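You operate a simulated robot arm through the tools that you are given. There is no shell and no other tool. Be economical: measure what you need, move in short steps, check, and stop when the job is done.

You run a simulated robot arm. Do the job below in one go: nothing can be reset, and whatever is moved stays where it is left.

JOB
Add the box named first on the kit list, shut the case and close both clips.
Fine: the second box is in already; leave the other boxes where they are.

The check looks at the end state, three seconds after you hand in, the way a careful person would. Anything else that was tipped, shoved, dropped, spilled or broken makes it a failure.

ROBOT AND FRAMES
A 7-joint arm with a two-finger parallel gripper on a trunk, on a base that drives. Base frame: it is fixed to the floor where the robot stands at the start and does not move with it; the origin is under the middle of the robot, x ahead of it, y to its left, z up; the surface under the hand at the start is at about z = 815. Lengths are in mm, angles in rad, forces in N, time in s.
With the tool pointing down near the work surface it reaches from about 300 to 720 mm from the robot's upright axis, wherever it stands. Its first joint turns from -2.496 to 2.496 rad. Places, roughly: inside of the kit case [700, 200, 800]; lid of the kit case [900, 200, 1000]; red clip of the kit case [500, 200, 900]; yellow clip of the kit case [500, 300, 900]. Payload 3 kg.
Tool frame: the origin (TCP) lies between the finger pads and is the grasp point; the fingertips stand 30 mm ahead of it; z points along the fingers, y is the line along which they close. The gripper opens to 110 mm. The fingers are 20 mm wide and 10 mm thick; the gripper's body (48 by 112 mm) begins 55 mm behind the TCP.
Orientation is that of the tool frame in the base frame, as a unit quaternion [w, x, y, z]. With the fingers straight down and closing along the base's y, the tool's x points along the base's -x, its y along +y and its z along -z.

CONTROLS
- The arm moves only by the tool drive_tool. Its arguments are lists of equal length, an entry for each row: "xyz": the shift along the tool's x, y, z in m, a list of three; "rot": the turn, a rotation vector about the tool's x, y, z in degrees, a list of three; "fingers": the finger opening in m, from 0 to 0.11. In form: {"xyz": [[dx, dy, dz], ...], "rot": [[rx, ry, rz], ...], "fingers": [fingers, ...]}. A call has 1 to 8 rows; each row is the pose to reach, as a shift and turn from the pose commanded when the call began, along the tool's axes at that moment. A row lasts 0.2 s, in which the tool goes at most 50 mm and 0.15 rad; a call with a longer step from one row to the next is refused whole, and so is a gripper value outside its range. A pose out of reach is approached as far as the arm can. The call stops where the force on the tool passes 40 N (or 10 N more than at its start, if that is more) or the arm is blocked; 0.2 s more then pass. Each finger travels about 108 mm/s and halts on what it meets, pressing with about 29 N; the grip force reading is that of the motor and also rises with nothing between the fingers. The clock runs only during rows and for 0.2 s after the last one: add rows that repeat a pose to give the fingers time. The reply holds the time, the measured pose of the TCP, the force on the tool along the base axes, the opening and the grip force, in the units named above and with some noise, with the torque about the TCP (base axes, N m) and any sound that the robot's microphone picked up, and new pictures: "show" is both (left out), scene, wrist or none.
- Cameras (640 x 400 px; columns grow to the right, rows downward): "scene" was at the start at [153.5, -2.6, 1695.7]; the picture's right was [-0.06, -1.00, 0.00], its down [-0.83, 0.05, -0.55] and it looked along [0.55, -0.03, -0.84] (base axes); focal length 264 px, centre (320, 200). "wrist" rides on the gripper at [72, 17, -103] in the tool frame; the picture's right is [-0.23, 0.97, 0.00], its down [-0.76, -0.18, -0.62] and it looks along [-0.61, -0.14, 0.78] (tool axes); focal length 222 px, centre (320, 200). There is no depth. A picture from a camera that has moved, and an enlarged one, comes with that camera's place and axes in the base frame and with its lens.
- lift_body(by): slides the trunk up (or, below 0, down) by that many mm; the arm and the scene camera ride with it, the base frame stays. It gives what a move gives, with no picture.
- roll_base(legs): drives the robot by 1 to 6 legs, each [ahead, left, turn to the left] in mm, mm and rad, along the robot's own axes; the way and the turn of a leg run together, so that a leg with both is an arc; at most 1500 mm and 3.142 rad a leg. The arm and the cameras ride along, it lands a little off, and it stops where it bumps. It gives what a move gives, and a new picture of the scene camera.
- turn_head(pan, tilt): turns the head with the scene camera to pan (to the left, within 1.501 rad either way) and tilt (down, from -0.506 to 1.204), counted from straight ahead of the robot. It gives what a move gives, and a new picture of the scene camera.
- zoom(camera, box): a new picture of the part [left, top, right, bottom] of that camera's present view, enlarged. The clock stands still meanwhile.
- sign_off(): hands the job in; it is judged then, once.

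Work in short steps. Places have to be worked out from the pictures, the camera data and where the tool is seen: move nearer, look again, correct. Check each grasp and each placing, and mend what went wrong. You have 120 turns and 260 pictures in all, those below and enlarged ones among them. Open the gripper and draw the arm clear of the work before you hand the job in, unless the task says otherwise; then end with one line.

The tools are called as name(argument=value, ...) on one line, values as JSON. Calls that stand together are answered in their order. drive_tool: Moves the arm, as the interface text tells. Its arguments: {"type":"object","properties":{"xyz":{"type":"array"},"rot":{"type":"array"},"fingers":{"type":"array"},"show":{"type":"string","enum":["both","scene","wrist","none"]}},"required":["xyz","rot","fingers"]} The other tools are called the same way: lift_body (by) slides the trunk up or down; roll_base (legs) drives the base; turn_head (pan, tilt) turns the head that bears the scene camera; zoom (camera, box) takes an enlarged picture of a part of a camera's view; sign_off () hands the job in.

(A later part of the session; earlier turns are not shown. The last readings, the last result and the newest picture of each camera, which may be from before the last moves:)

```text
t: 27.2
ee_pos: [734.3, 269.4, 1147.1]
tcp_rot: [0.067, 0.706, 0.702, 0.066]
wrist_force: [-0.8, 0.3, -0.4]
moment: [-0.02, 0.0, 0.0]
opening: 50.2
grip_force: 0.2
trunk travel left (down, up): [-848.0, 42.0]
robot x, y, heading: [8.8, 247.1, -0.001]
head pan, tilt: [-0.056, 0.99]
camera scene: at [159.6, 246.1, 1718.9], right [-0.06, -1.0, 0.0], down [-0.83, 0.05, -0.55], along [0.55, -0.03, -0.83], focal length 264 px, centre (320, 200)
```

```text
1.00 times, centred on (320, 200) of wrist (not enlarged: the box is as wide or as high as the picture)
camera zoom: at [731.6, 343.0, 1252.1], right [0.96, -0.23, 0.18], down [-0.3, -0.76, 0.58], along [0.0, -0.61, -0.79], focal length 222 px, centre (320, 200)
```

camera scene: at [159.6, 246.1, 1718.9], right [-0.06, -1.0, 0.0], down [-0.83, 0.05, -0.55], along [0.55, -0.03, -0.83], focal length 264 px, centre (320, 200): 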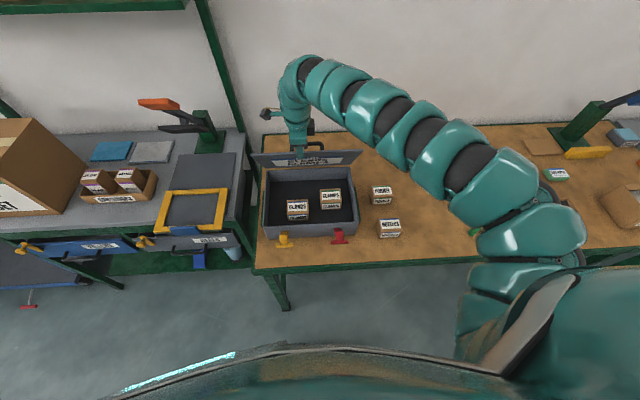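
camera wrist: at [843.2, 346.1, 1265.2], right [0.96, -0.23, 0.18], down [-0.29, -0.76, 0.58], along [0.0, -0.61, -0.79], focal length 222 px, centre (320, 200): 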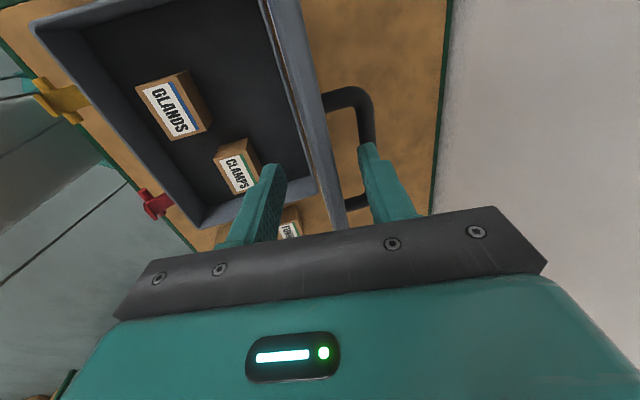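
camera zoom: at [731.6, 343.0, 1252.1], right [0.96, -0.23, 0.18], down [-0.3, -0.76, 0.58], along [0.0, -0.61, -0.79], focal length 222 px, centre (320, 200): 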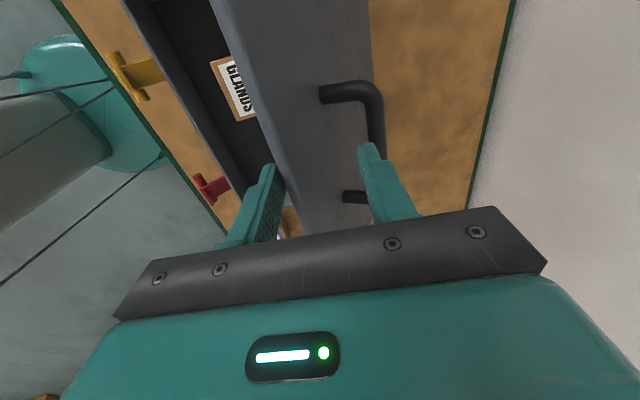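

The lid leans forward about 25° and stays within the fingers. I'll repeat in small steps, lowering the trunk and backing off.

lift_body(by=-15)

roll_base(legs=[[-35, 0, 0]])

lift_body(by=-25)

roll_base(legs=[[-30, 0, 0]])

zoom(camera="wrist", box=[0, 0, 640, 400])

```text
t: 27.9
ee_pos: [731.5, 270.7, 1133.7]
tcp_rot: [0.067, 0.706, 0.702, 0.067]
wrist_force: [-14.0, -0.8, 19.7]
moment: [0.0, 0.69, 0.11]
opening: 55.7
grip_force: 4.8
trunk travel left (down, up): [-833.0, 57.0]
robot x, y, heading: [5.9, 251.5, -0.003]
head pan, tilt: [-0.056, 0.99]
```

```text
t: 28.7
ee_pos: [697.0, 270.9, 1133.9]
tcp_rot: [0.068, 0.706, 0.702, 0.066]
wrist_force: [-19.2, -3.4, 19.4]
moment: [-0.02, 1.12, 0.09]
opening: 56.9
grip_force: 7.7
trunk travel left (down, up): [-833.0, 57.0]
robot x, y, heading: [-26.3, 251.1, -0.005]
head pan, tilt: [-0.056, 0.99]
camera scene: at [121.2, 246.3, 1704.4], right [-0.06, -1.0, 0.0], down [-0.83, 0.05, -0.55], along [0.55, -0.03, -0.83], focal length 264 px, centre (320, 200)
```

scene: 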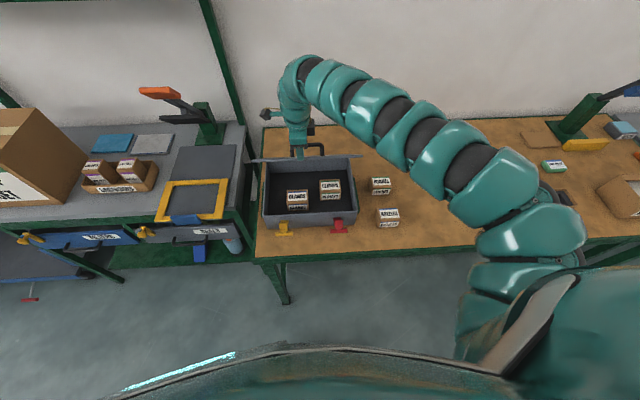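

```text
t: 29.1
ee_pos: [693.4, 270.1, 1129.1]
tcp_rot: [0.065, 0.706, 0.702, 0.064]
wrist_force: [-24.7, -4.9, 23.6]
moment: [0.15, 1.47, -0.1]
opening: 60.3
grip_force: 11.0
trunk travel left (down, up): [-828.0, 62.0]
robot x, y, heading: [-27.9, 250.0, -0.008]
head pan, tilt: [-0.056, 0.99]
stopped: the force on the tool passed its limit at 44 N (the readings are from after the stop); the commanded pose is now the measured one
```

```text
t: 29.9
ee_pos: [668.9, 271.1, 1126.7]
tcp_rot: [0.066, 0.706, 0.703, 0.064]
wrist_force: [0.0, -0.4, 0.3]
moment: [-0.01, -0.01, -0.01]
opening: 50.2
grip_force: 0.1
trunk travel left (down, up): [-828.0, 62.0]
robot x, y, heading: [-54.9, 249.3, -0.004]
head pan, tilt: [-0.056, 0.99]
camera scene: at [96.0, 246.4, 1698.8], right [-0.06, -1.0, 0.0], down [-0.83, 0.05, -0.55], along [0.55, -0.03, -0.84], focal length 264 px, centre (320, 200)
```

scene: 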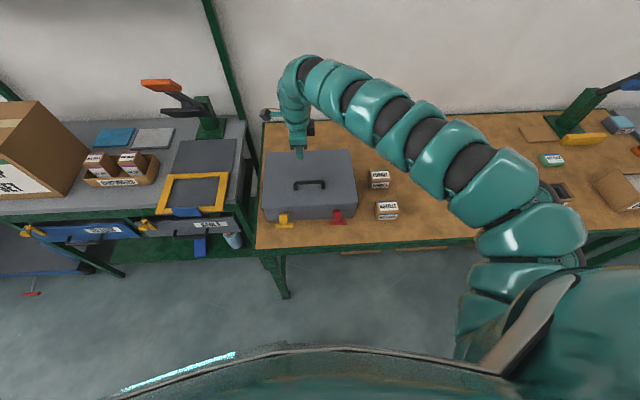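

```text
1.00 times, centred on (320, 200) of wrist (not enlarged: the box is as wide or as high as the picture)
camera zoom: at [666.3, 344.1, 1231.4], right [0.96, -0.23, 0.18], down [-0.29, -0.76, 0.58], along [0.0, -0.61, -0.79], focal length 222 px, centre (320, 200)
```

zoom: 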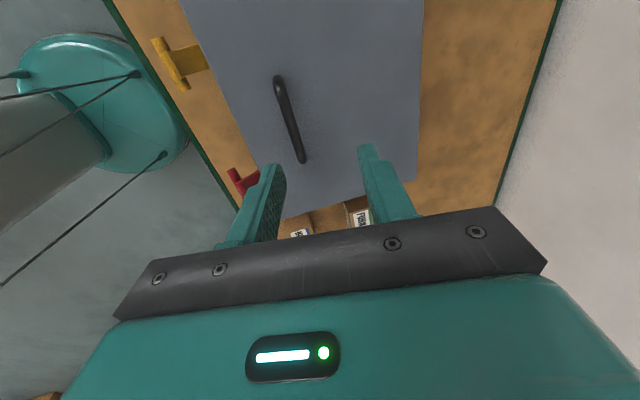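

The lid has closed. I'll inspect the case, the clips, and a brown strip visible below the table edge.

zoom(camera="scene", box=[240, 130, 400, 240])

zoom(camera="scene", box=[320, 180, 640, 280])

```text
3.64 times, centred on (320, 185) of scene
camera zoom: at [96.0, 246.4, 1698.8], right [-0.06, -1.0, 0.0], down [-0.83, 0.05, -0.55], along [0.55, -0.03, -0.84], focal length 958 px, centre (320, 254)
```

zoom: 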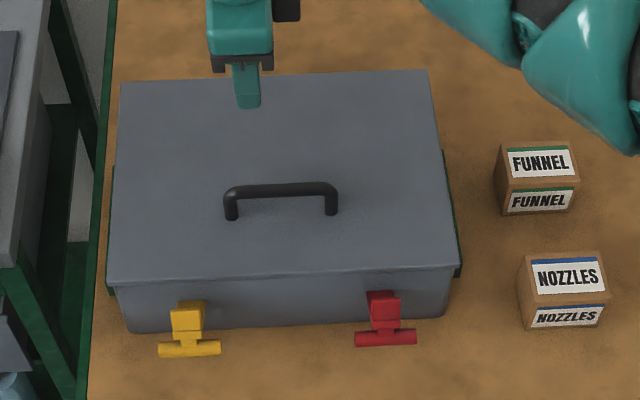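

```text
2.00 times, centred on (480, 230) of scene
camera zoom: at [96.0, 246.4, 1698.8], right [-0.06, -1.0, 0.0], down [-0.83, 0.05, -0.55], along [0.55, -0.03, -0.84], focal length 527 px, centre (0, 140)
```

zoom: 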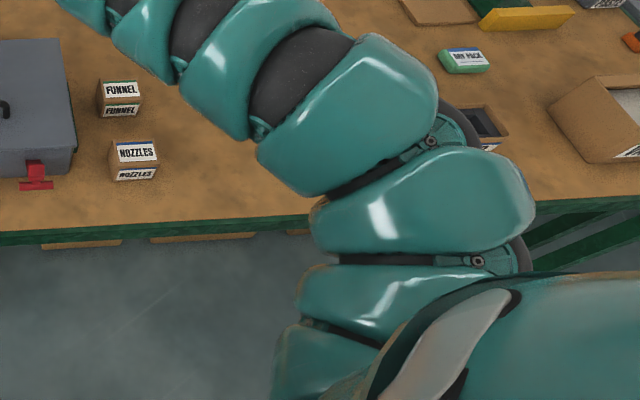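

The lid is shut flat and both clips are still open. I'll level the tool and raise it, then turn the wrist back for a closer look at the clips.

drive_tool(xyz=[[0, 0, -0.02], [0, 0, -0.03], [0, 0, -0.03]], rot=[[6, 0, 0], [11, 0, 0], [11, 0, 0]], fingers=[0.05, 0.03, 0.03], show="none")

drive_tool(xyz=[[0, 0, 0], [0, 0, 0], [0, 0, 0], [0, 0, 0], [0, 0, 0], [0, 0, 0], [0, 0, 0], [0, 0, 0]], rot=[[0, 0, -8], [0, 0, -16], [0, 0, -24], [0, 0, -32], [0, 0, -40], [0, 0, -48], [0, 0, -56], [0, 0, -64]], fingers=[0.02, 0, 0, 0, 0, 0, 0, 0], show="none")

drive_tool(xyz=[[0, 0, 0], [0, 0, 0], [0, 0, 0], [0, 0, 0]], rot=[[0, 0, -8], [0, 0, -16], [0, 0, -24], [0, 0, -26]], fingers=[0, 0, 0, 0], show="wrist")

```text
t: 30.7
ee_pos: [662.5, 271.7, 1155.1]
tcp_rot: [-0.003, 0.709, 0.705, -0.004]
wrist_force: [-0.6, -0.9, -0.6]
moment: [0.03, -0.01, 0.0]
opening: 30.1
grip_force: 0.0
trunk travel left (down, up): [-828.0, 62.0]
robot x, y, heading: [-56.6, 252.2, -0.005]
head pan, tilt: [-0.056, 0.99]
```

```text
t: 32.5
ee_pos: [662.6, 270.0, 1153.4]
tcp_rot: [-0.005, 0.226, 0.974, -0.002]
wrist_force: [0.5, -0.2, -0.9]
moment: [-0.02, -0.02, 0.0]
opening: 0.2
grip_force: 29.3
trunk travel left (down, up): [-828.0, 62.0]
robot x, y, heading: [-61.3, 252.6, -0.006]
head pan, tilt: [-0.056, 0.99]
```

```text
t: 33.5
ee_pos: [664.1, 271.2, 1155.7]
tcp_rot: [-0.005, 0.002, 1.0, 0.0]
wrist_force: [0.8, -0.2, -0.4]
moment: [0.01, -0.02, 0.0]
opening: 0.0
grip_force: 28.5
trunk travel left (down, up): [-828.0, 62.0]
robot x, y, heading: [-59.2, 251.4, -0.006]
head pan, tilt: [-0.056, 0.99]
camera wrist: at [591.7, 289.0, 1259.8], right [0.23, 0.97, 0.0], down [0.77, -0.18, 0.62], along [0.6, -0.14, -0.79], focal length 222 px, centre (320, 200)
```

wrist: 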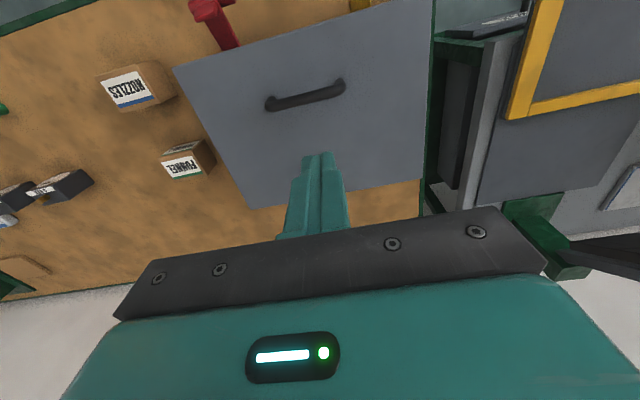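

I'll back off 110 mm so the wrist camera looks at the clips.

roll_base(legs=[[-110, 0, 0]])

zoom(camera="wrist", box=[160, 0, 480, 200])

zoom(camera="scene", box=[260, 130, 380, 220])

```text
t: 34.7
ee_pos: [552.2, 269.9, 1155.8]
tcp_rot: [-0.004, 0.003, 1.0, -0.001]
wrist_force: [-0.7, 0.3, 0.2]
moment: [0.04, -0.04, 0.0]
opening: 0.0
grip_force: 28.9
trunk travel left (down, up): [-828.0, 62.0]
robot x, y, heading: [-168.3, 249.3, -0.008]
head pan, tilt: [-0.056, 0.99]
camera scene: at [-14.5, 246.6, 1699.0], right [-0.06, -1.0, 0.0], down [-0.83, 0.05, -0.55], along [0.55, -0.03, -0.84], focal length 264 px, centre (320, 200)
```

scene: 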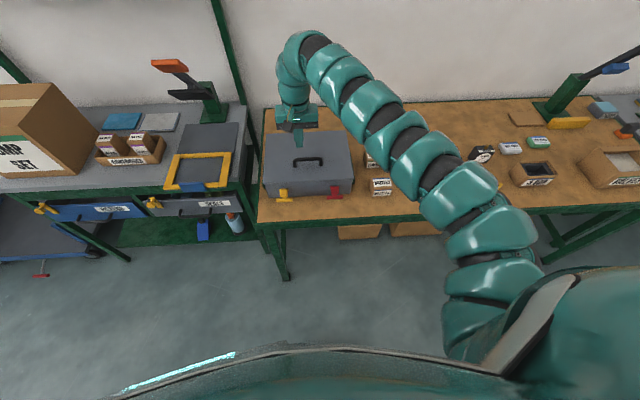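

```text
2.00 times, centred on (320, 100) of wrist
camera zoom: at [480.9, 288.1, 1260.4], right [0.23, 0.97, 0.0], down [0.77, -0.18, 0.62], along [0.6, -0.15, -0.79], focal length 444 px, centre (320, 400)
```

zoom: 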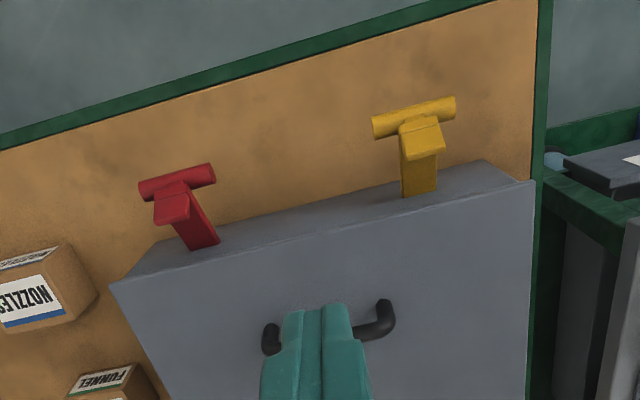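

```text
4.44 times, centred on (320, 175) of scene
camera zoom: at [-14.5, 246.6, 1699.0], right [-0.06, -1.0, 0.0], down [-0.83, 0.05, -0.55], along [0.55, -0.03, -0.84], focal length 1172 px, centre (320, 311)
```

zoom: 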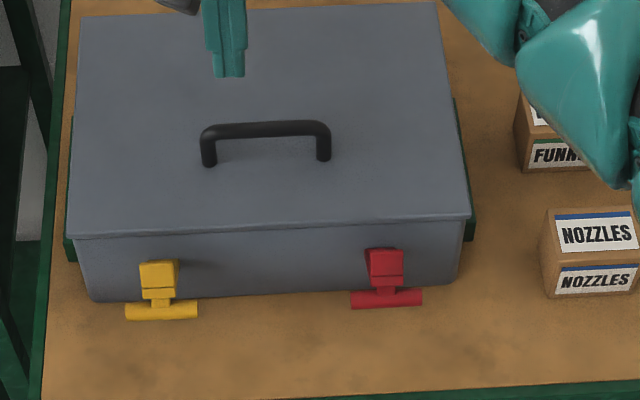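

The clips are levers hinged on the front wall with a T-bar at the end. Triangulating puts the red T-bar at about (533, 159, 879) and its hinge at about (592, 848), so they close by swinging up against the lid. I'll back off so a forward-tilted tool can push the bar up from below.

roll_base(legs=[[-120, 0, 0]])

drive_tool(xyz=[[0, -0.03, 0.03], [0, -0.06, 0.06], [0, -0.09, 0.09], [0, -0.111, 0.12], [0, -0.111, 0.14]], rot=[[0, 0, 0], [0, 0, 0], [0, 0, 0], [0, 0, 0], [0, -6, 0]], fingers=[0, 0, 0, 0, 0], show="none")

```text
t: 36.0
ee_pos: [429.4, 270.7, 1155.3]
tcp_rot: [-0.004, 0.003, 1.0, -0.001]
wrist_force: [-0.6, -0.8, 1.6]
moment: [0.0, -0.04, -0.01]
opening: 0.0
grip_force: 29.2
trunk travel left (down, up): [-828.0, 62.0]
robot x, y, heading: [-288.4, 249.1, -0.008]
head pan, tilt: [-0.056, 0.99]
camera scene: at [-136.2, 247.4, 1699.0], right [-0.06, -1.0, 0.0], down [-0.83, 0.05, -0.55], along [0.55, -0.03, -0.84], focal length 264 px, centre (320, 200)
```

scene: 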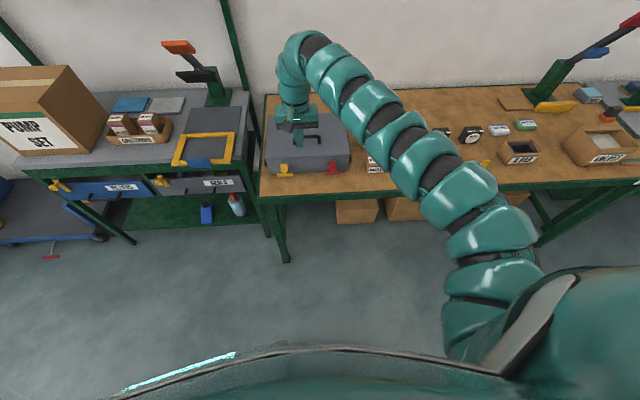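

```text
t: 37.2
ee_pos: [428.5, 159.4, 1016.1]
tcp_rot: [0.048, 0.003, 0.999, -0.002]
wrist_force: [-0.2, -0.1, 0.0]
moment: [0.03, -0.03, 0.02]
opening: 0.0
grip_force: 29.5
trunk travel left (down, up): [-828.0, 62.0]
robot x, y, heading: [-289.8, 251.1, -0.01]
head pan, tilt: [-0.056, 0.99]
```

I'll tilt the tool to about 45° forward.

drive_tool(xyz=[[0, 0, 0.01], [0, 0, 0.02], [0, 0, 0.03], [0, 0, 0.04], [0, 0, 0.05]], rot=[[0, -8, 0], [0, -16, 0], [0, -24, 0], [0, -32, 0], [0, -39, 0]], fingers=[0, 0, 0, 0, 0], show="both")

```text
t: 38.4
ee_pos: [510.1, 177.0, 1003.2]
tcp_rot: [0.363, 0.01, 0.932, -0.003]
wrist_force: [1.0, -0.3, 0.2]
moment: [-0.01, 0.06, 0.0]
opening: 0.0
grip_force: 29.2
out of reach, approached as far as the arm can: row 1, 2, 3, 4, 5
trunk travel left (down, up): [-828.0, 62.0]
robot x, y, heading: [-290.0, 251.9, -0.01]
head pan, tilt: [-0.056, 0.99]
camera scene: at [-134.7, 247.9, 1698.9], right [-0.06, -1.0, 0.0], down [-0.83, 0.05, -0.55], along [0.55, -0.03, -0.84], focal length 264 px, centre (320, 200)
camera wrist: at [387.2, 196.9, 1031.2], right [0.19, 0.97, 0.16], down [0.13, -0.18, 0.97], along [0.97, -0.16, -0.16], focal length 222 px, centre (320, 200)
```

scene: 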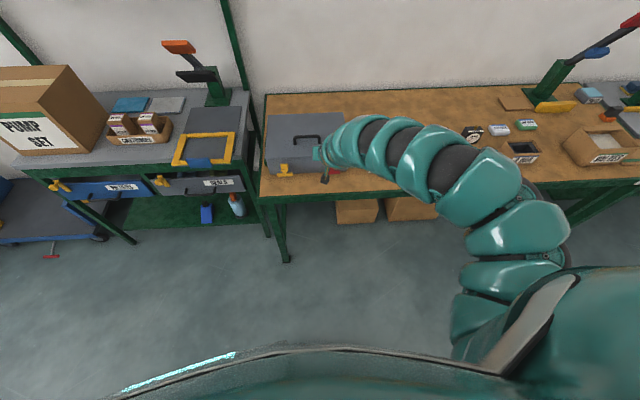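
wrist: 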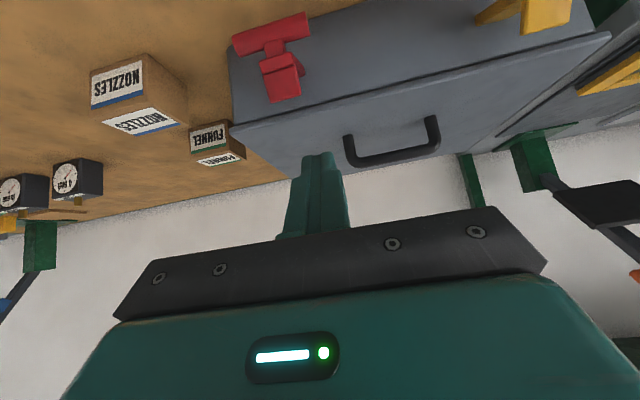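

The tilt is about 43° and the camera now faces the red clip, with the picture upside down. I'll zoom in on it.

zoom(camera="wrist", box=[180, 0, 380, 125])

```text
3.20 times, centred on (280, 62) of wrist
camera zoom: at [387.2, 196.9, 1031.2], right [0.19, 0.97, 0.16], down [0.13, -0.18, 0.97], along [0.97, -0.16, -0.16], focal length 711 px, centre (448, 640)
```

zoom: 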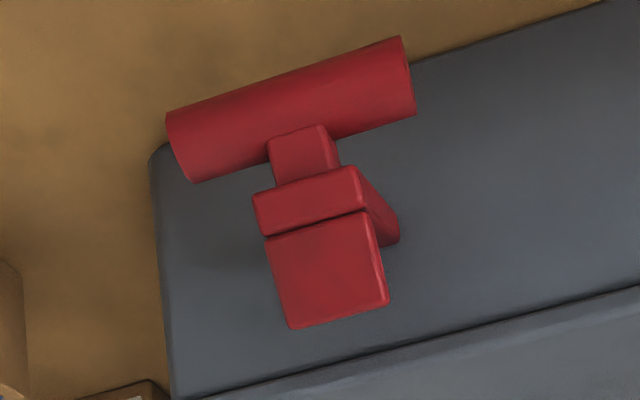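

I read the lever as running from its hinge low on the wall up to the hook block at about (548, 908), with the T-handle sticking outward. Pushing the T-bar diagonally up and forward should close it. I'll lower the closed, tilted fingers to just in front of and below the bar.

drive_tool(xyz=[[0.018, -0.018, -0.017], [0.045, -0.018, 0.01], [0.075, -0.018, 0.04], [0.102, -0.018, 0.073]], rot=[[0, 0, 0], [0, 0, 0], [0, 0, 0], [0, 0, 0]], fingers=[0, 0, 0, 0], show="both")

```text
t: 39.4
ee_pos: [516.9, 137.0, 921.7]
tcp_rot: [0.41, -0.004, 0.912, -0.023]
wrist_force: [-25.4, -3.5, 34.1]
moment: [0.16, -0.28, 0.14]
opening: 0.0
grip_force: 28.7
out of reach, approached as far as the arm can: row 1, 2
trunk travel left (down, up): [-828.0, 62.0]
robot x, y, heading: [-286.2, 251.8, -0.013]
head pan, tilt: [-0.056, 0.99]
stopped in row 4: the force on the tool passed its limit at 102 N (the readings are from after the stop); the commanded pose is now the measured one
camera scene: at [-137.4, 247.7, 1699.5], right [-0.06, -1.0, 0.0], down [-0.83, 0.05, -0.55], along [0.55, -0.03, -0.83], focal length 264 px, centre (320, 200)
camera wrist: at [392.8, 156.3, 936.0], right [0.16, 0.98, 0.13], down [0.04, -0.13, 0.99], along [0.99, -0.16, -0.06], focal length 222 px, centre (320, 200)
```

scene: 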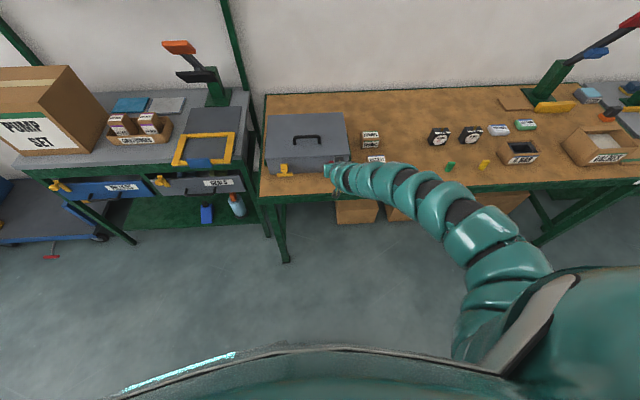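
wrist: 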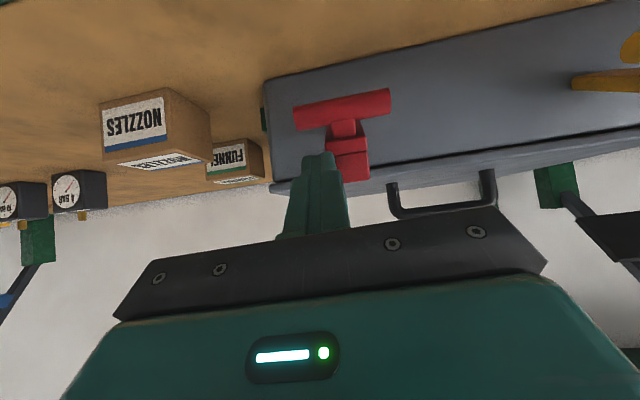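

The inner reach limit pushed the path forward and the tip touched the clip block. I'll retract along the tool and then move the base back for more room.

drive_tool(xyz=[[0, 0, -0.02], [0, 0, -0.045]], rot=[[0, 0, 0], [0, 0, 0]], fingers=[0, 0], show="none")

roll_base(legs=[[-70, 0, 0]])

zoom(camera="wrist", box=[200, 40, 520, 240])

zoom(camera="scene", box=[250, 90, 410, 190])

```text
t: 40.0
ee_pos: [491.7, 140.5, 938.6]
tcp_rot: [0.408, -0.007, 0.913, -0.022]
wrist_force: [-0.1, 0.6, -0.2]
moment: [0.0, 0.0, 0.02]
opening: 0.2
grip_force: 29.3
out of reach, approached as far as the arm can: row 2
trunk travel left (down, up): [-828.0, 62.0]
robot x, y, heading: [-285.4, 250.5, -0.01]
head pan, tilt: [-0.056, 0.99]
```

```text
t: 41.0
ee_pos: [421.4, 141.1, 939.5]
tcp_rot: [0.407, -0.006, 0.913, -0.022]
wrist_force: [-0.1, 0.7, -0.7]
moment: [0.03, 0.0, 0.0]
opening: 0.2
grip_force: 29.1
trunk travel left (down, up): [-828.0, 62.0]
robot x, y, heading: [-356.8, 251.6, -0.007]
head pan, tilt: [-0.056, 0.99]
camera scene: at [-206.3, 247.7, 1699.0], right [-0.06, -1.0, 0.0], down [-0.83, 0.05, -0.55], along [0.55, -0.03, -0.84], focal length 264 px, centre (320, 200)
```

scene: 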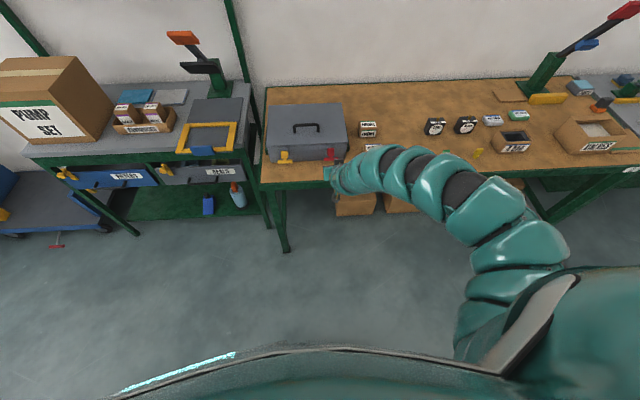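

```text
2.00 times, centred on (360, 140) of wrist
camera zoom: at [295.9, 159.8, 954.2], right [0.16, 0.98, 0.13], down [0.04, -0.13, 0.99], along [0.99, -0.15, -0.06], focal length 444 px, centre (240, 320)
```

zoom: 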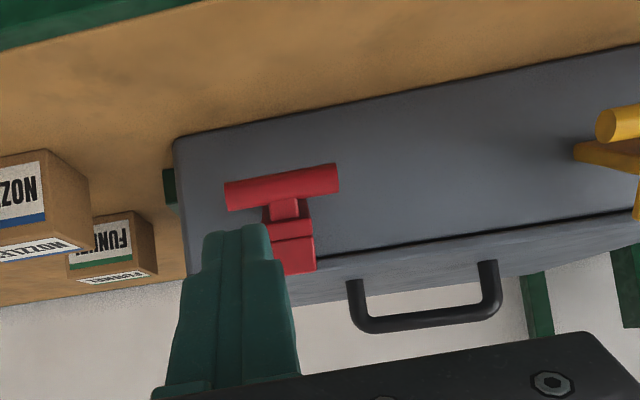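

```text
4.00 times, centred on (330, 140) of scene
camera zoom: at [-206.3, 247.7, 1699.0], right [-0.06, -1.0, 0.0], down [-0.83, 0.05, -0.55], along [0.55, -0.03, -0.84], focal length 1054 px, centre (280, 440)
```

zoom: 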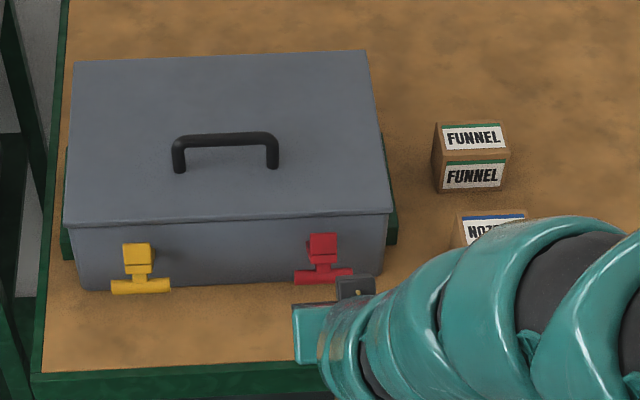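

Everything is intact, and the red T-bar still sits at about (533, 157, 875). I'll lower the tool well in front of it first.

drive_tool(xyz=[[0.018, 0.006, 0.02], [0.035, 0.011, 0.04], [0.052, 0.016, 0.06]], rot=[[0, 0, 0], [0, 0, 0], [0, 0, 0]], fingers=[0, 0, 0], show="wrist")

```text
t: 41.8
ee_pos: [434.2, 155.4, 858.7]
tcp_rot: [0.407, -0.007, 0.913, -0.022]
wrist_force: [-0.3, -0.5, 0.0]
moment: [-0.01, 0.01, -0.03]
opening: 0.0
grip_force: 29.1
trunk travel left (down, up): [-828.0, 62.0]
robot x, y, heading: [-354.2, 249.2, -0.005]
head pan, tilt: [-0.056, 0.99]
camera wrist: at [308.9, 173.6, 873.8], right [0.16, 0.98, 0.12], down [0.04, -0.13, 0.99], along [0.99, -0.15, -0.06], focal length 222 px, centre (320, 200)
```

wrist: 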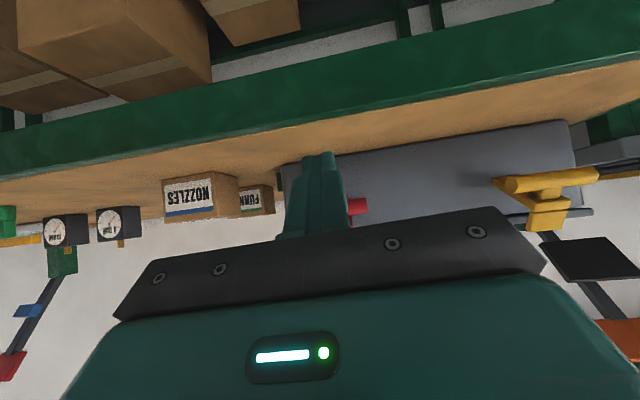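

This low view shows the yellow clip in profile, so I'll zoom in to confirm the mechanism.

zoom(camera="wrist", box=[280, 110, 620, 260])

```text
1.88 times, centred on (450, 185) of wrist
camera zoom: at [308.9, 173.6, 873.8], right [0.16, 0.98, 0.12], down [0.04, -0.13, 0.99], along [0.99, -0.15, -0.06], focal length 418 px, centre (75, 228)
```

zoom: 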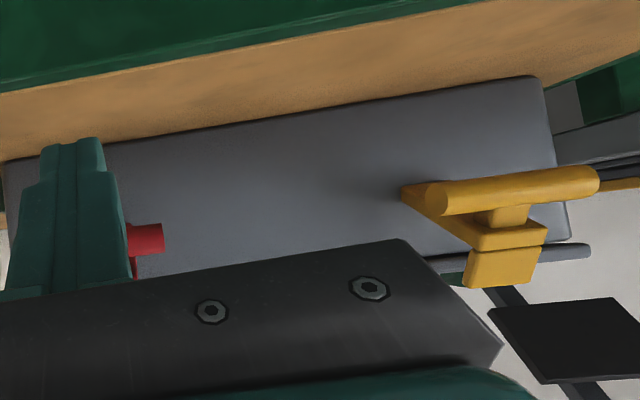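

That confirms it: the lever rises from the wall to a hook block, with the T-bar on its outer side. I'll advance to just below and in front of the red bar.

drive_tool(xyz=[[-0.014, 0.001, 0.015], [-0.027, 0.001, 0.03], [-0.041, 0.002, 0.044]], rot=[[0, 0, 0], [0, 0, 0], [0, 0, 0]], fingers=[0, 0, 0], show="both")

```text
t: 42.6
ee_pos: [494.1, 153.9, 860.0]
tcp_rot: [0.407, -0.006, 0.913, -0.023]
wrist_force: [0.2, 0.4, 0.2]
moment: [0.02, 0.03, 0.0]
opening: 0.0
grip_force: 29.1
trunk travel left (down, up): [-828.0, 62.0]
robot x, y, heading: [-354.6, 251.1, -0.01]
head pan, tilt: [-0.056, 0.99]
camera scene: at [-203.1, 248.7, 1698.8], right [-0.06, -1.0, 0.0], down [-0.83, 0.05, -0.55], along [0.55, -0.04, -0.84], focal length 264 px, centre (320, 200)
camera wrist: at [369.5, 173.1, 875.2], right [0.16, 0.98, 0.12], down [0.04, -0.13, 0.99], along [0.99, -0.15, -0.06], focal length 222 px, centre (320, 200)
```

scene: 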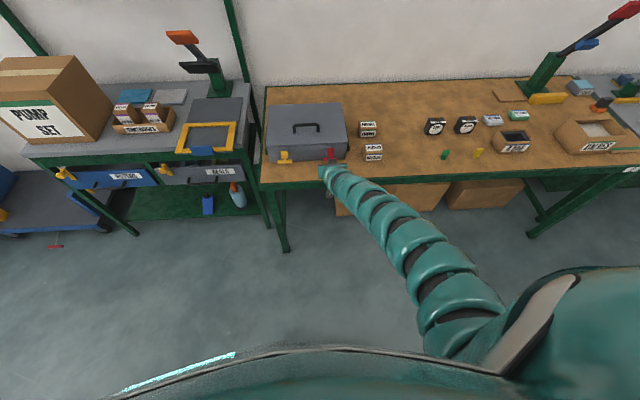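
wrist: 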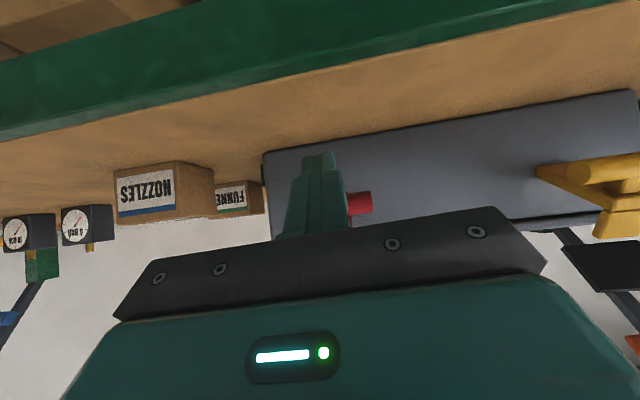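

The tip is below the bar, as intended. I'll push slowly up and forward.

drive_tool(xyz=[[-0.01, 0.003, 0], [-0.02, 0.003, 0], [-0.028, 0.003, 0], [-0.036, 0.003, 0], [-0.044, 0.003, 0]], rot=[[0, 0, 0], [0, 0, 0], [0, 0, 0], [0, 0, 0], [0, 0, 0]], fingers=[0, 0, 0, 0, 0], show="both")

zoom(camera="scene", box=[260, 90, 380, 190])

```text
t: 43.8
ee_pos: [522.5, 158.2, 893.6]
tcp_rot: [0.408, -0.005, 0.913, -0.023]
wrist_force: [-0.5, 0.4, -0.2]
moment: [0.02, 0.01, 0.01]
opening: 0.0
grip_force: 28.8
trunk travel left (down, up): [-828.0, 62.0]
robot x, y, heading: [-355.7, 249.0, -0.011]
head pan, tilt: [-0.056, 0.99]
camera scene: at [-204.1, 248.4, 1698.9], right [-0.06, -1.0, 0.0], down [-0.83, 0.05, -0.55], along [0.55, -0.04, -0.84], focal length 264 px, centre (320, 200)
camera wrist: at [397.7, 177.9, 907.9], right [0.16, 0.98, 0.13], down [0.04, -0.13, 0.99], along [0.99, -0.15, -0.06], focal length 222 px, centre (320, 200)
```

scene: 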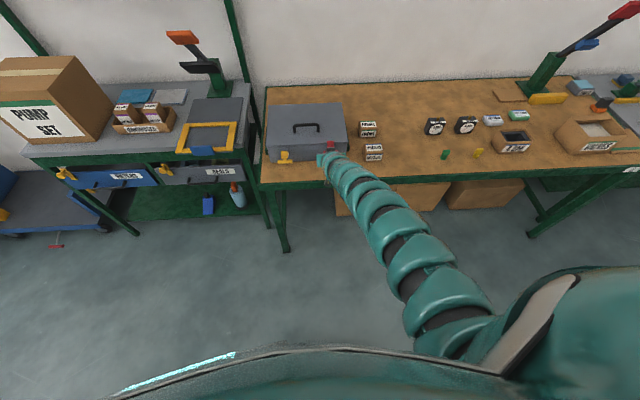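
wrist: 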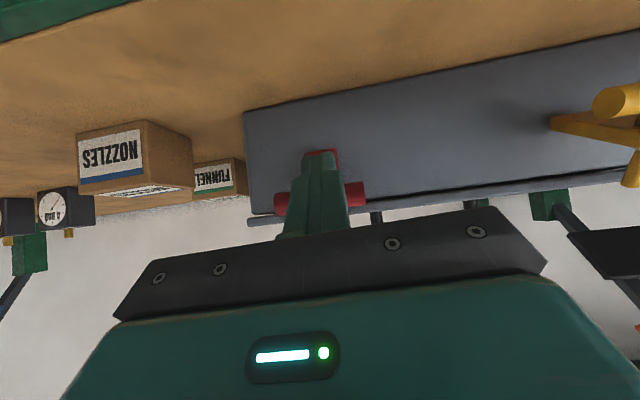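

```text
4.00 times, centred on (320, 140) of scene
camera zoom: at [-204.1, 248.4, 1698.9], right [-0.06, -1.0, 0.0], down [-0.83, 0.05, -0.55], along [0.55, -0.04, -0.84], focal length 1054 px, centre (320, 440)
```

zoom: 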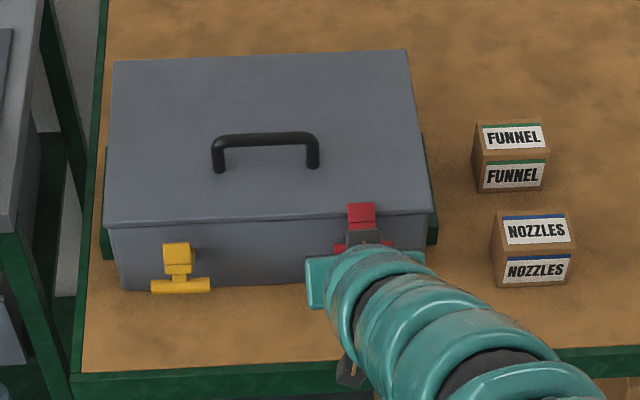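

The red clip is swinging up, with its hook block near the lid edge. I'll keep pushing, now more forward, until it stops or clicks.

drive_tool(xyz=[[-0.007, 0, 0.003], [-0.014, 0, 0.006], [-0.02, 0, 0.01], [-0.026, 0, 0.014], [-0.031, 0, 0.018]], rot=[[0, 0, 0], [0, 0, 0], [0, 0, 0], [0, 0, 0], [0, 0, 0]], fingers=[0, 0, 0, 0, 0], show="wrist")

zoom(camera="scene", box=[260, 90, 380, 190])

```text
t: 45.0
ee_pos: [531.7, 163.7, 908.7]
tcp_rot: [0.406, -0.007, 0.914, -0.021]
wrist_force: [-11.7, 1.4, -16.7]
moment: [0.1, 0.44, 0.06]
opening: 0.0
grip_force: 29.1
out of reach, approached as far as the arm can: row 1, 2, 3, 4, 5
trunk travel left (down, up): [-828.0, 62.0]
robot x, y, heading: [-357.3, 253.8, -0.003]
head pan, tilt: [-0.056, 0.99]
camera wrist: at [406.3, 183.1, 924.5], right [0.16, 0.98, 0.12], down [0.05, -0.13, 0.99], along [0.99, -0.15, -0.07], focal length 222 px, centre (320, 200)
```

wrist: 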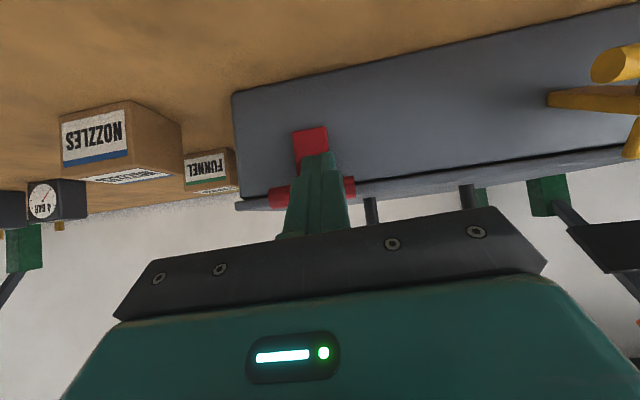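

```text
4.00 times, centred on (320, 140) of scene
camera zoom: at [-203.1, 247.9, 1698.6], right [-0.06, -1.0, 0.0], down [-0.83, 0.05, -0.55], along [0.55, -0.03, -0.84], focal length 1054 px, centre (320, 440)
```

zoom: 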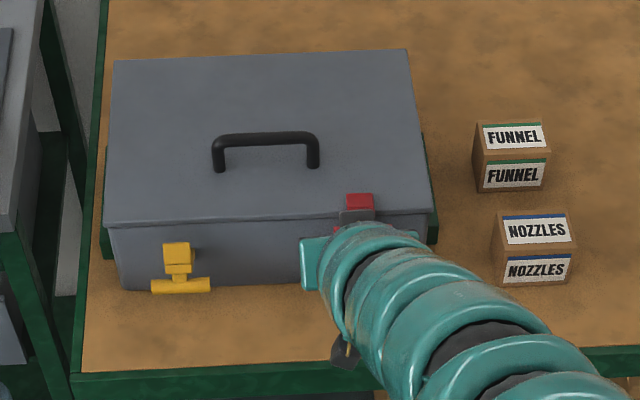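

There is about 20 N of resistance and the arm is at its outer reach. I'll check the state after withdrawing, then bring the base 40 mm closer.

drive_tool(xyz=[[0.012, 0, -0.006], [0.025, 0, -0.013], [0.038, 0, -0.02]], rot=[[0, 0, 0], [0, 0, 0], [0, 0, 0]], fingers=[0, 0, 0], show="wrist")

zoom(camera="scene", box=[260, 90, 380, 190])

```text
t: 45.8
ee_pos: [492.6, 163.7, 898.4]
tcp_rot: [0.408, -0.007, 0.913, -0.021]
wrist_force: [0.3, -0.3, -0.4]
moment: [0.0, -0.02, 0.0]
opening: 0.0
grip_force: 29.2
trunk travel left (down, up): [-828.0, 62.0]
robot x, y, heading: [-359.6, 250.5, -0.01]
head pan, tilt: [-0.056, 0.99]
camera wrist: at [367.7, 182.8, 913.3], right [0.16, 0.98, 0.13], down [0.04, -0.13, 0.99], along [0.99, -0.15, -0.06], focal length 222 px, centre (320, 200)
```

wrist: 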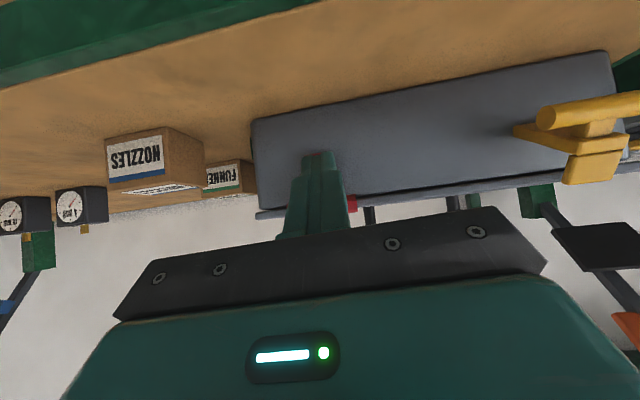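

```text
4.00 times, centred on (320, 140) of scene
camera zoom: at [-204.9, 247.9, 1699.0], right [-0.06, -1.0, 0.0], down [-0.83, 0.05, -0.55], along [0.55, -0.03, -0.84], focal length 1054 px, centre (320, 440)
```

zoom: 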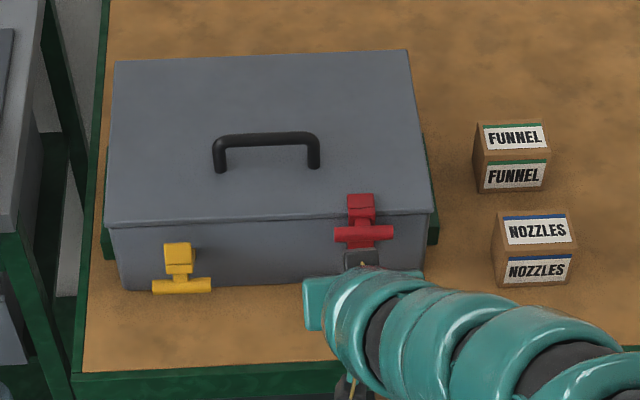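

The red clip stays nearly upright but may not be fully home. I'll bring the base 40 mm closer and press again.

roll_base(legs=[[40, 0, 0]])

drive_tool(xyz=[[-0.005, 0, 0], [-0.009, 0, 0.001], [-0.013, 0, 0.003], [-0.017, 0, 0.005], [-0.021, 0, 0.008], [-0.025, 0, 0.011], [-0.029, 0, 0.014]], rot=[[0, 0, 0], [0, 0, 0], [0, 0, 0], [0, 0, 0], [0, 0, 0], [0, 0, 0], [0, 0, 0]], fingers=[0, 0, 0, 0, 0, 0, 0], show="wrist")

```text
t: 46.7
ee_pos: [533.2, 162.8, 894.7]
tcp_rot: [0.407, -0.006, 0.913, -0.021]
wrist_force: [0.4, -0.4, 0.0]
moment: [-0.01, -0.03, 0.02]
opening: 0.2
grip_force: 28.8
trunk travel left (down, up): [-828.0, 62.0]
robot x, y, heading: [-319.2, 250.3, -0.006]
head pan, tilt: [-0.056, 0.99]
camera scene: at [-161.5, 247.5, 1698.5], right [-0.06, -1.0, 0.0], down [-0.84, 0.05, -0.55], along [0.55, -0.04, -0.84], focal length 264 px, centre (320, 200)
```

scene: 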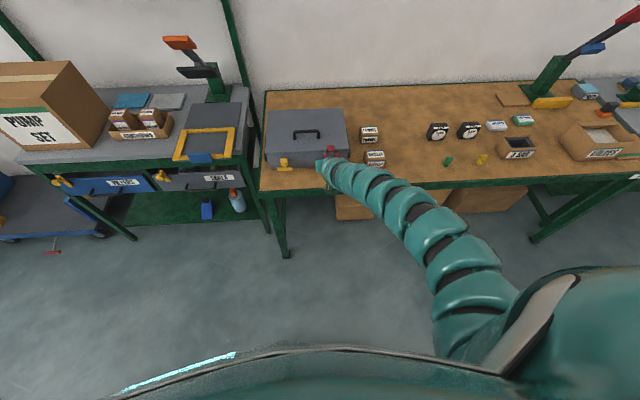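

```text
t: 47.8
ee_pos: [542.5, 161.5, 898.5]
tcp_rot: [0.401, -0.004, 0.916, -0.023]
wrist_force: [-8.7, -0.7, -3.6]
moment: [0.03, 0.03, -0.06]
opening: 0.0
grip_force: 29.3
trunk travel left (down, up): [-828.0, 62.0]
robot x, y, heading: [-318.9, 249.1, -0.009]
head pan, tilt: [-0.056, 0.99]
stopped in row 5: the force on the tool passed its limit at 55 N (the readings are from after the stop); the commanded pose is now the measured one
camera wrist: at [417.6, 181.8, 915.4], right [0.16, 0.98, 0.12], down [0.06, -0.13, 0.99], along [0.98, -0.16, -0.08], focal length 222 px, centre (320, 200)
```

wrist: 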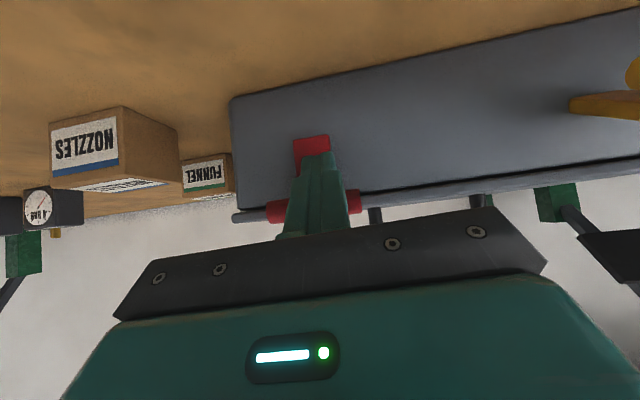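

It resisted with 55 N, so the clip is probably at its stop. I'll withdraw and inspect.

drive_tool(xyz=[[0.015, 0, -0.01], [0.03, 0, -0.025], [0.045, 0, -0.035]], rot=[[0, 0, 0], [0, 0, 0], [0, 0, 0]], fingers=[0, 0, 0], show="wrist")

zoom(camera="scene", box=[280, 110, 360, 180])

```text
t: 48.6
ee_pos: [485.7, 163.8, 890.1]
tcp_rot: [0.402, -0.005, 0.915, -0.022]
wrist_force: [0.3, 0.1, -0.2]
moment: [0.01, 0.04, 0.01]
opening: 0.2
grip_force: 29.1
trunk travel left (down, up): [-828.0, 62.0]
robot x, y, heading: [-322.0, 248.5, -0.008]
head pan, tilt: [-0.056, 0.99]
camera wrist: at [360.6, 182.5, 907.1], right [0.16, 0.98, 0.12], down [0.05, -0.13, 0.99], along [0.99, -0.15, -0.08], focal length 222 px, centre (320, 200)
```

wrist: 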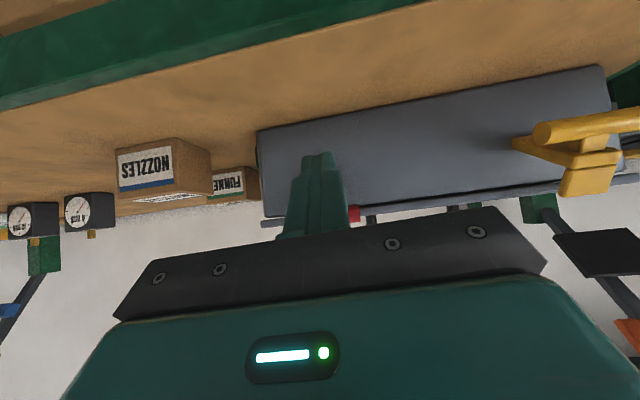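

```text
5.71 times, centred on (320, 145) of scene
camera zoom: at [-165.8, 247.8, 1698.9], right [-0.06, -1.0, 0.0], down [-0.83, 0.05, -0.55], along [0.55, -0.04, -0.84], focal length 1506 px, centre (320, 514)
```

zoom: 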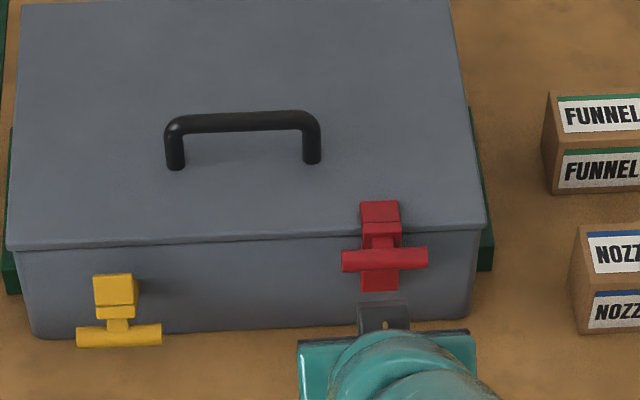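

The red lever stands upright against the wall with its hook over the lid edge. Next is yellow, with its T-bar at about (530, 346, 877). I'll drive back 40 mm and left 186 mm so the same arm pose faces it.

roll_base(legs=[[-40, 0, 0], [0, 184, 0]])

zoom(camera="wrist", box=[160, 100, 480, 300])

zoom(camera="scene", box=[300, 90, 440, 190])

```text
t: 50.6
ee_pos: [446.4, 349.3, 889.9]
tcp_rot: [0.402, -0.005, 0.916, -0.022]
wrist_force: [-0.5, 0.6, -0.2]
moment: [0.0, -0.06, 0.03]
opening: 0.1
grip_force: 28.6
trunk travel left (down, up): [-828.0, 62.0]
robot x, y, heading: [-355.4, 432.0, -0.003]
head pan, tilt: [-0.056, 0.99]
camera scene: at [-204.1, 432.6, 1698.8], right [-0.06, -1.0, 0.0], down [-0.83, 0.05, -0.55], along [0.55, -0.04, -0.84], focal length 264 px, centre (320, 200)
```

scene: 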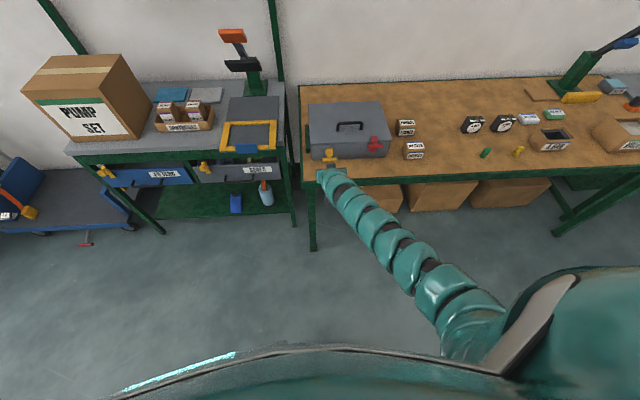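

```text
2.00 times, centred on (320, 200) of wrist
camera zoom: at [321.9, 367.2, 906.5], right [0.16, 0.98, 0.12], down [0.06, -0.13, 0.99], along [0.99, -0.15, -0.08], focal length 444 px, centre (320, 200)
```

zoom: 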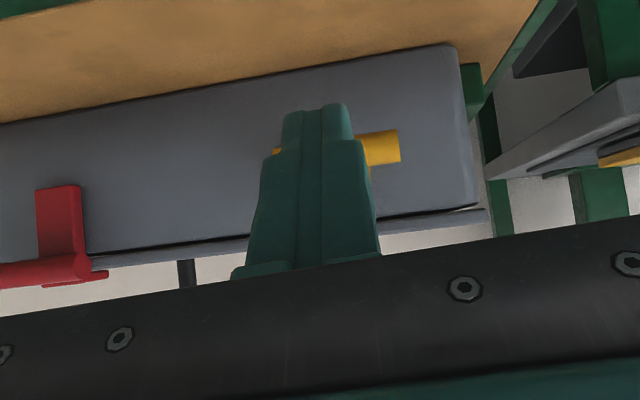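

```text
4.00 times, centred on (370, 140) of scene
camera zoom: at [-204.1, 432.6, 1698.8], right [-0.06, -1.0, 0.0], down [-0.83, 0.05, -0.55], along [0.55, -0.04, -0.84], focal length 1054 px, centre (120, 440)
```

zoom: 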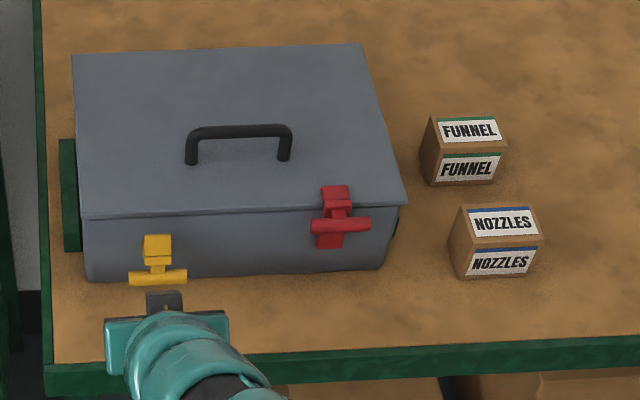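

The red clip looks closed, upright with its hook over the lid. Now yellow: down 30 mm, then forward to the pre-contact point below the bar.

drive_tool(xyz=[[0.011, -0.002, 0.01], [0.022, -0.002, 0.02], [0.011, -0.002, 0.032], [0, -0.002, 0.044], [-0.01, -0.002, 0.055]], rot=[[0, 0, 0], [0, 0, 0], [0, 0, 0], [0, 0, 0], [0, 0, 0]], fingers=[0, 0, 0, 0, 0], show="wrist")

```text
t: 51.8
ee_pos: [494.3, 343.1, 859.9]
tcp_rot: [0.402, -0.005, 0.916, -0.022]
wrist_force: [0.5, 0.5, -0.5]
moment: [0.04, 0.01, 0.04]
opening: 0.0
grip_force: 29.2
trunk travel left (down, up): [-828.0, 62.0]
robot x, y, heading: [-356.7, 435.7, -0.013]
head pan, tilt: [-0.056, 0.99]
camera wrist: at [369.3, 362.5, 876.7], right [0.16, 0.98, 0.12], down [0.06, -0.13, 0.99], along [0.99, -0.15, -0.08], focal length 222 px, centre (320, 200)
```

wrist: 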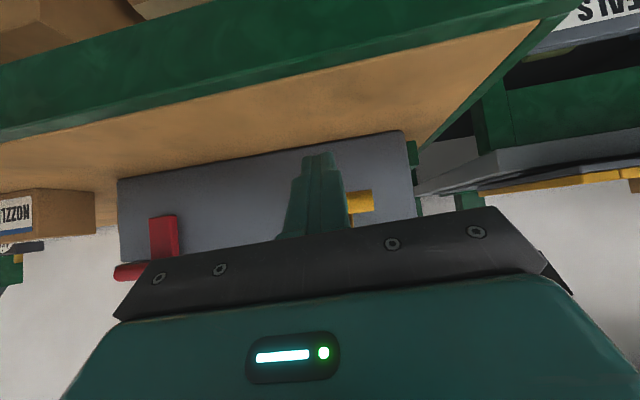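

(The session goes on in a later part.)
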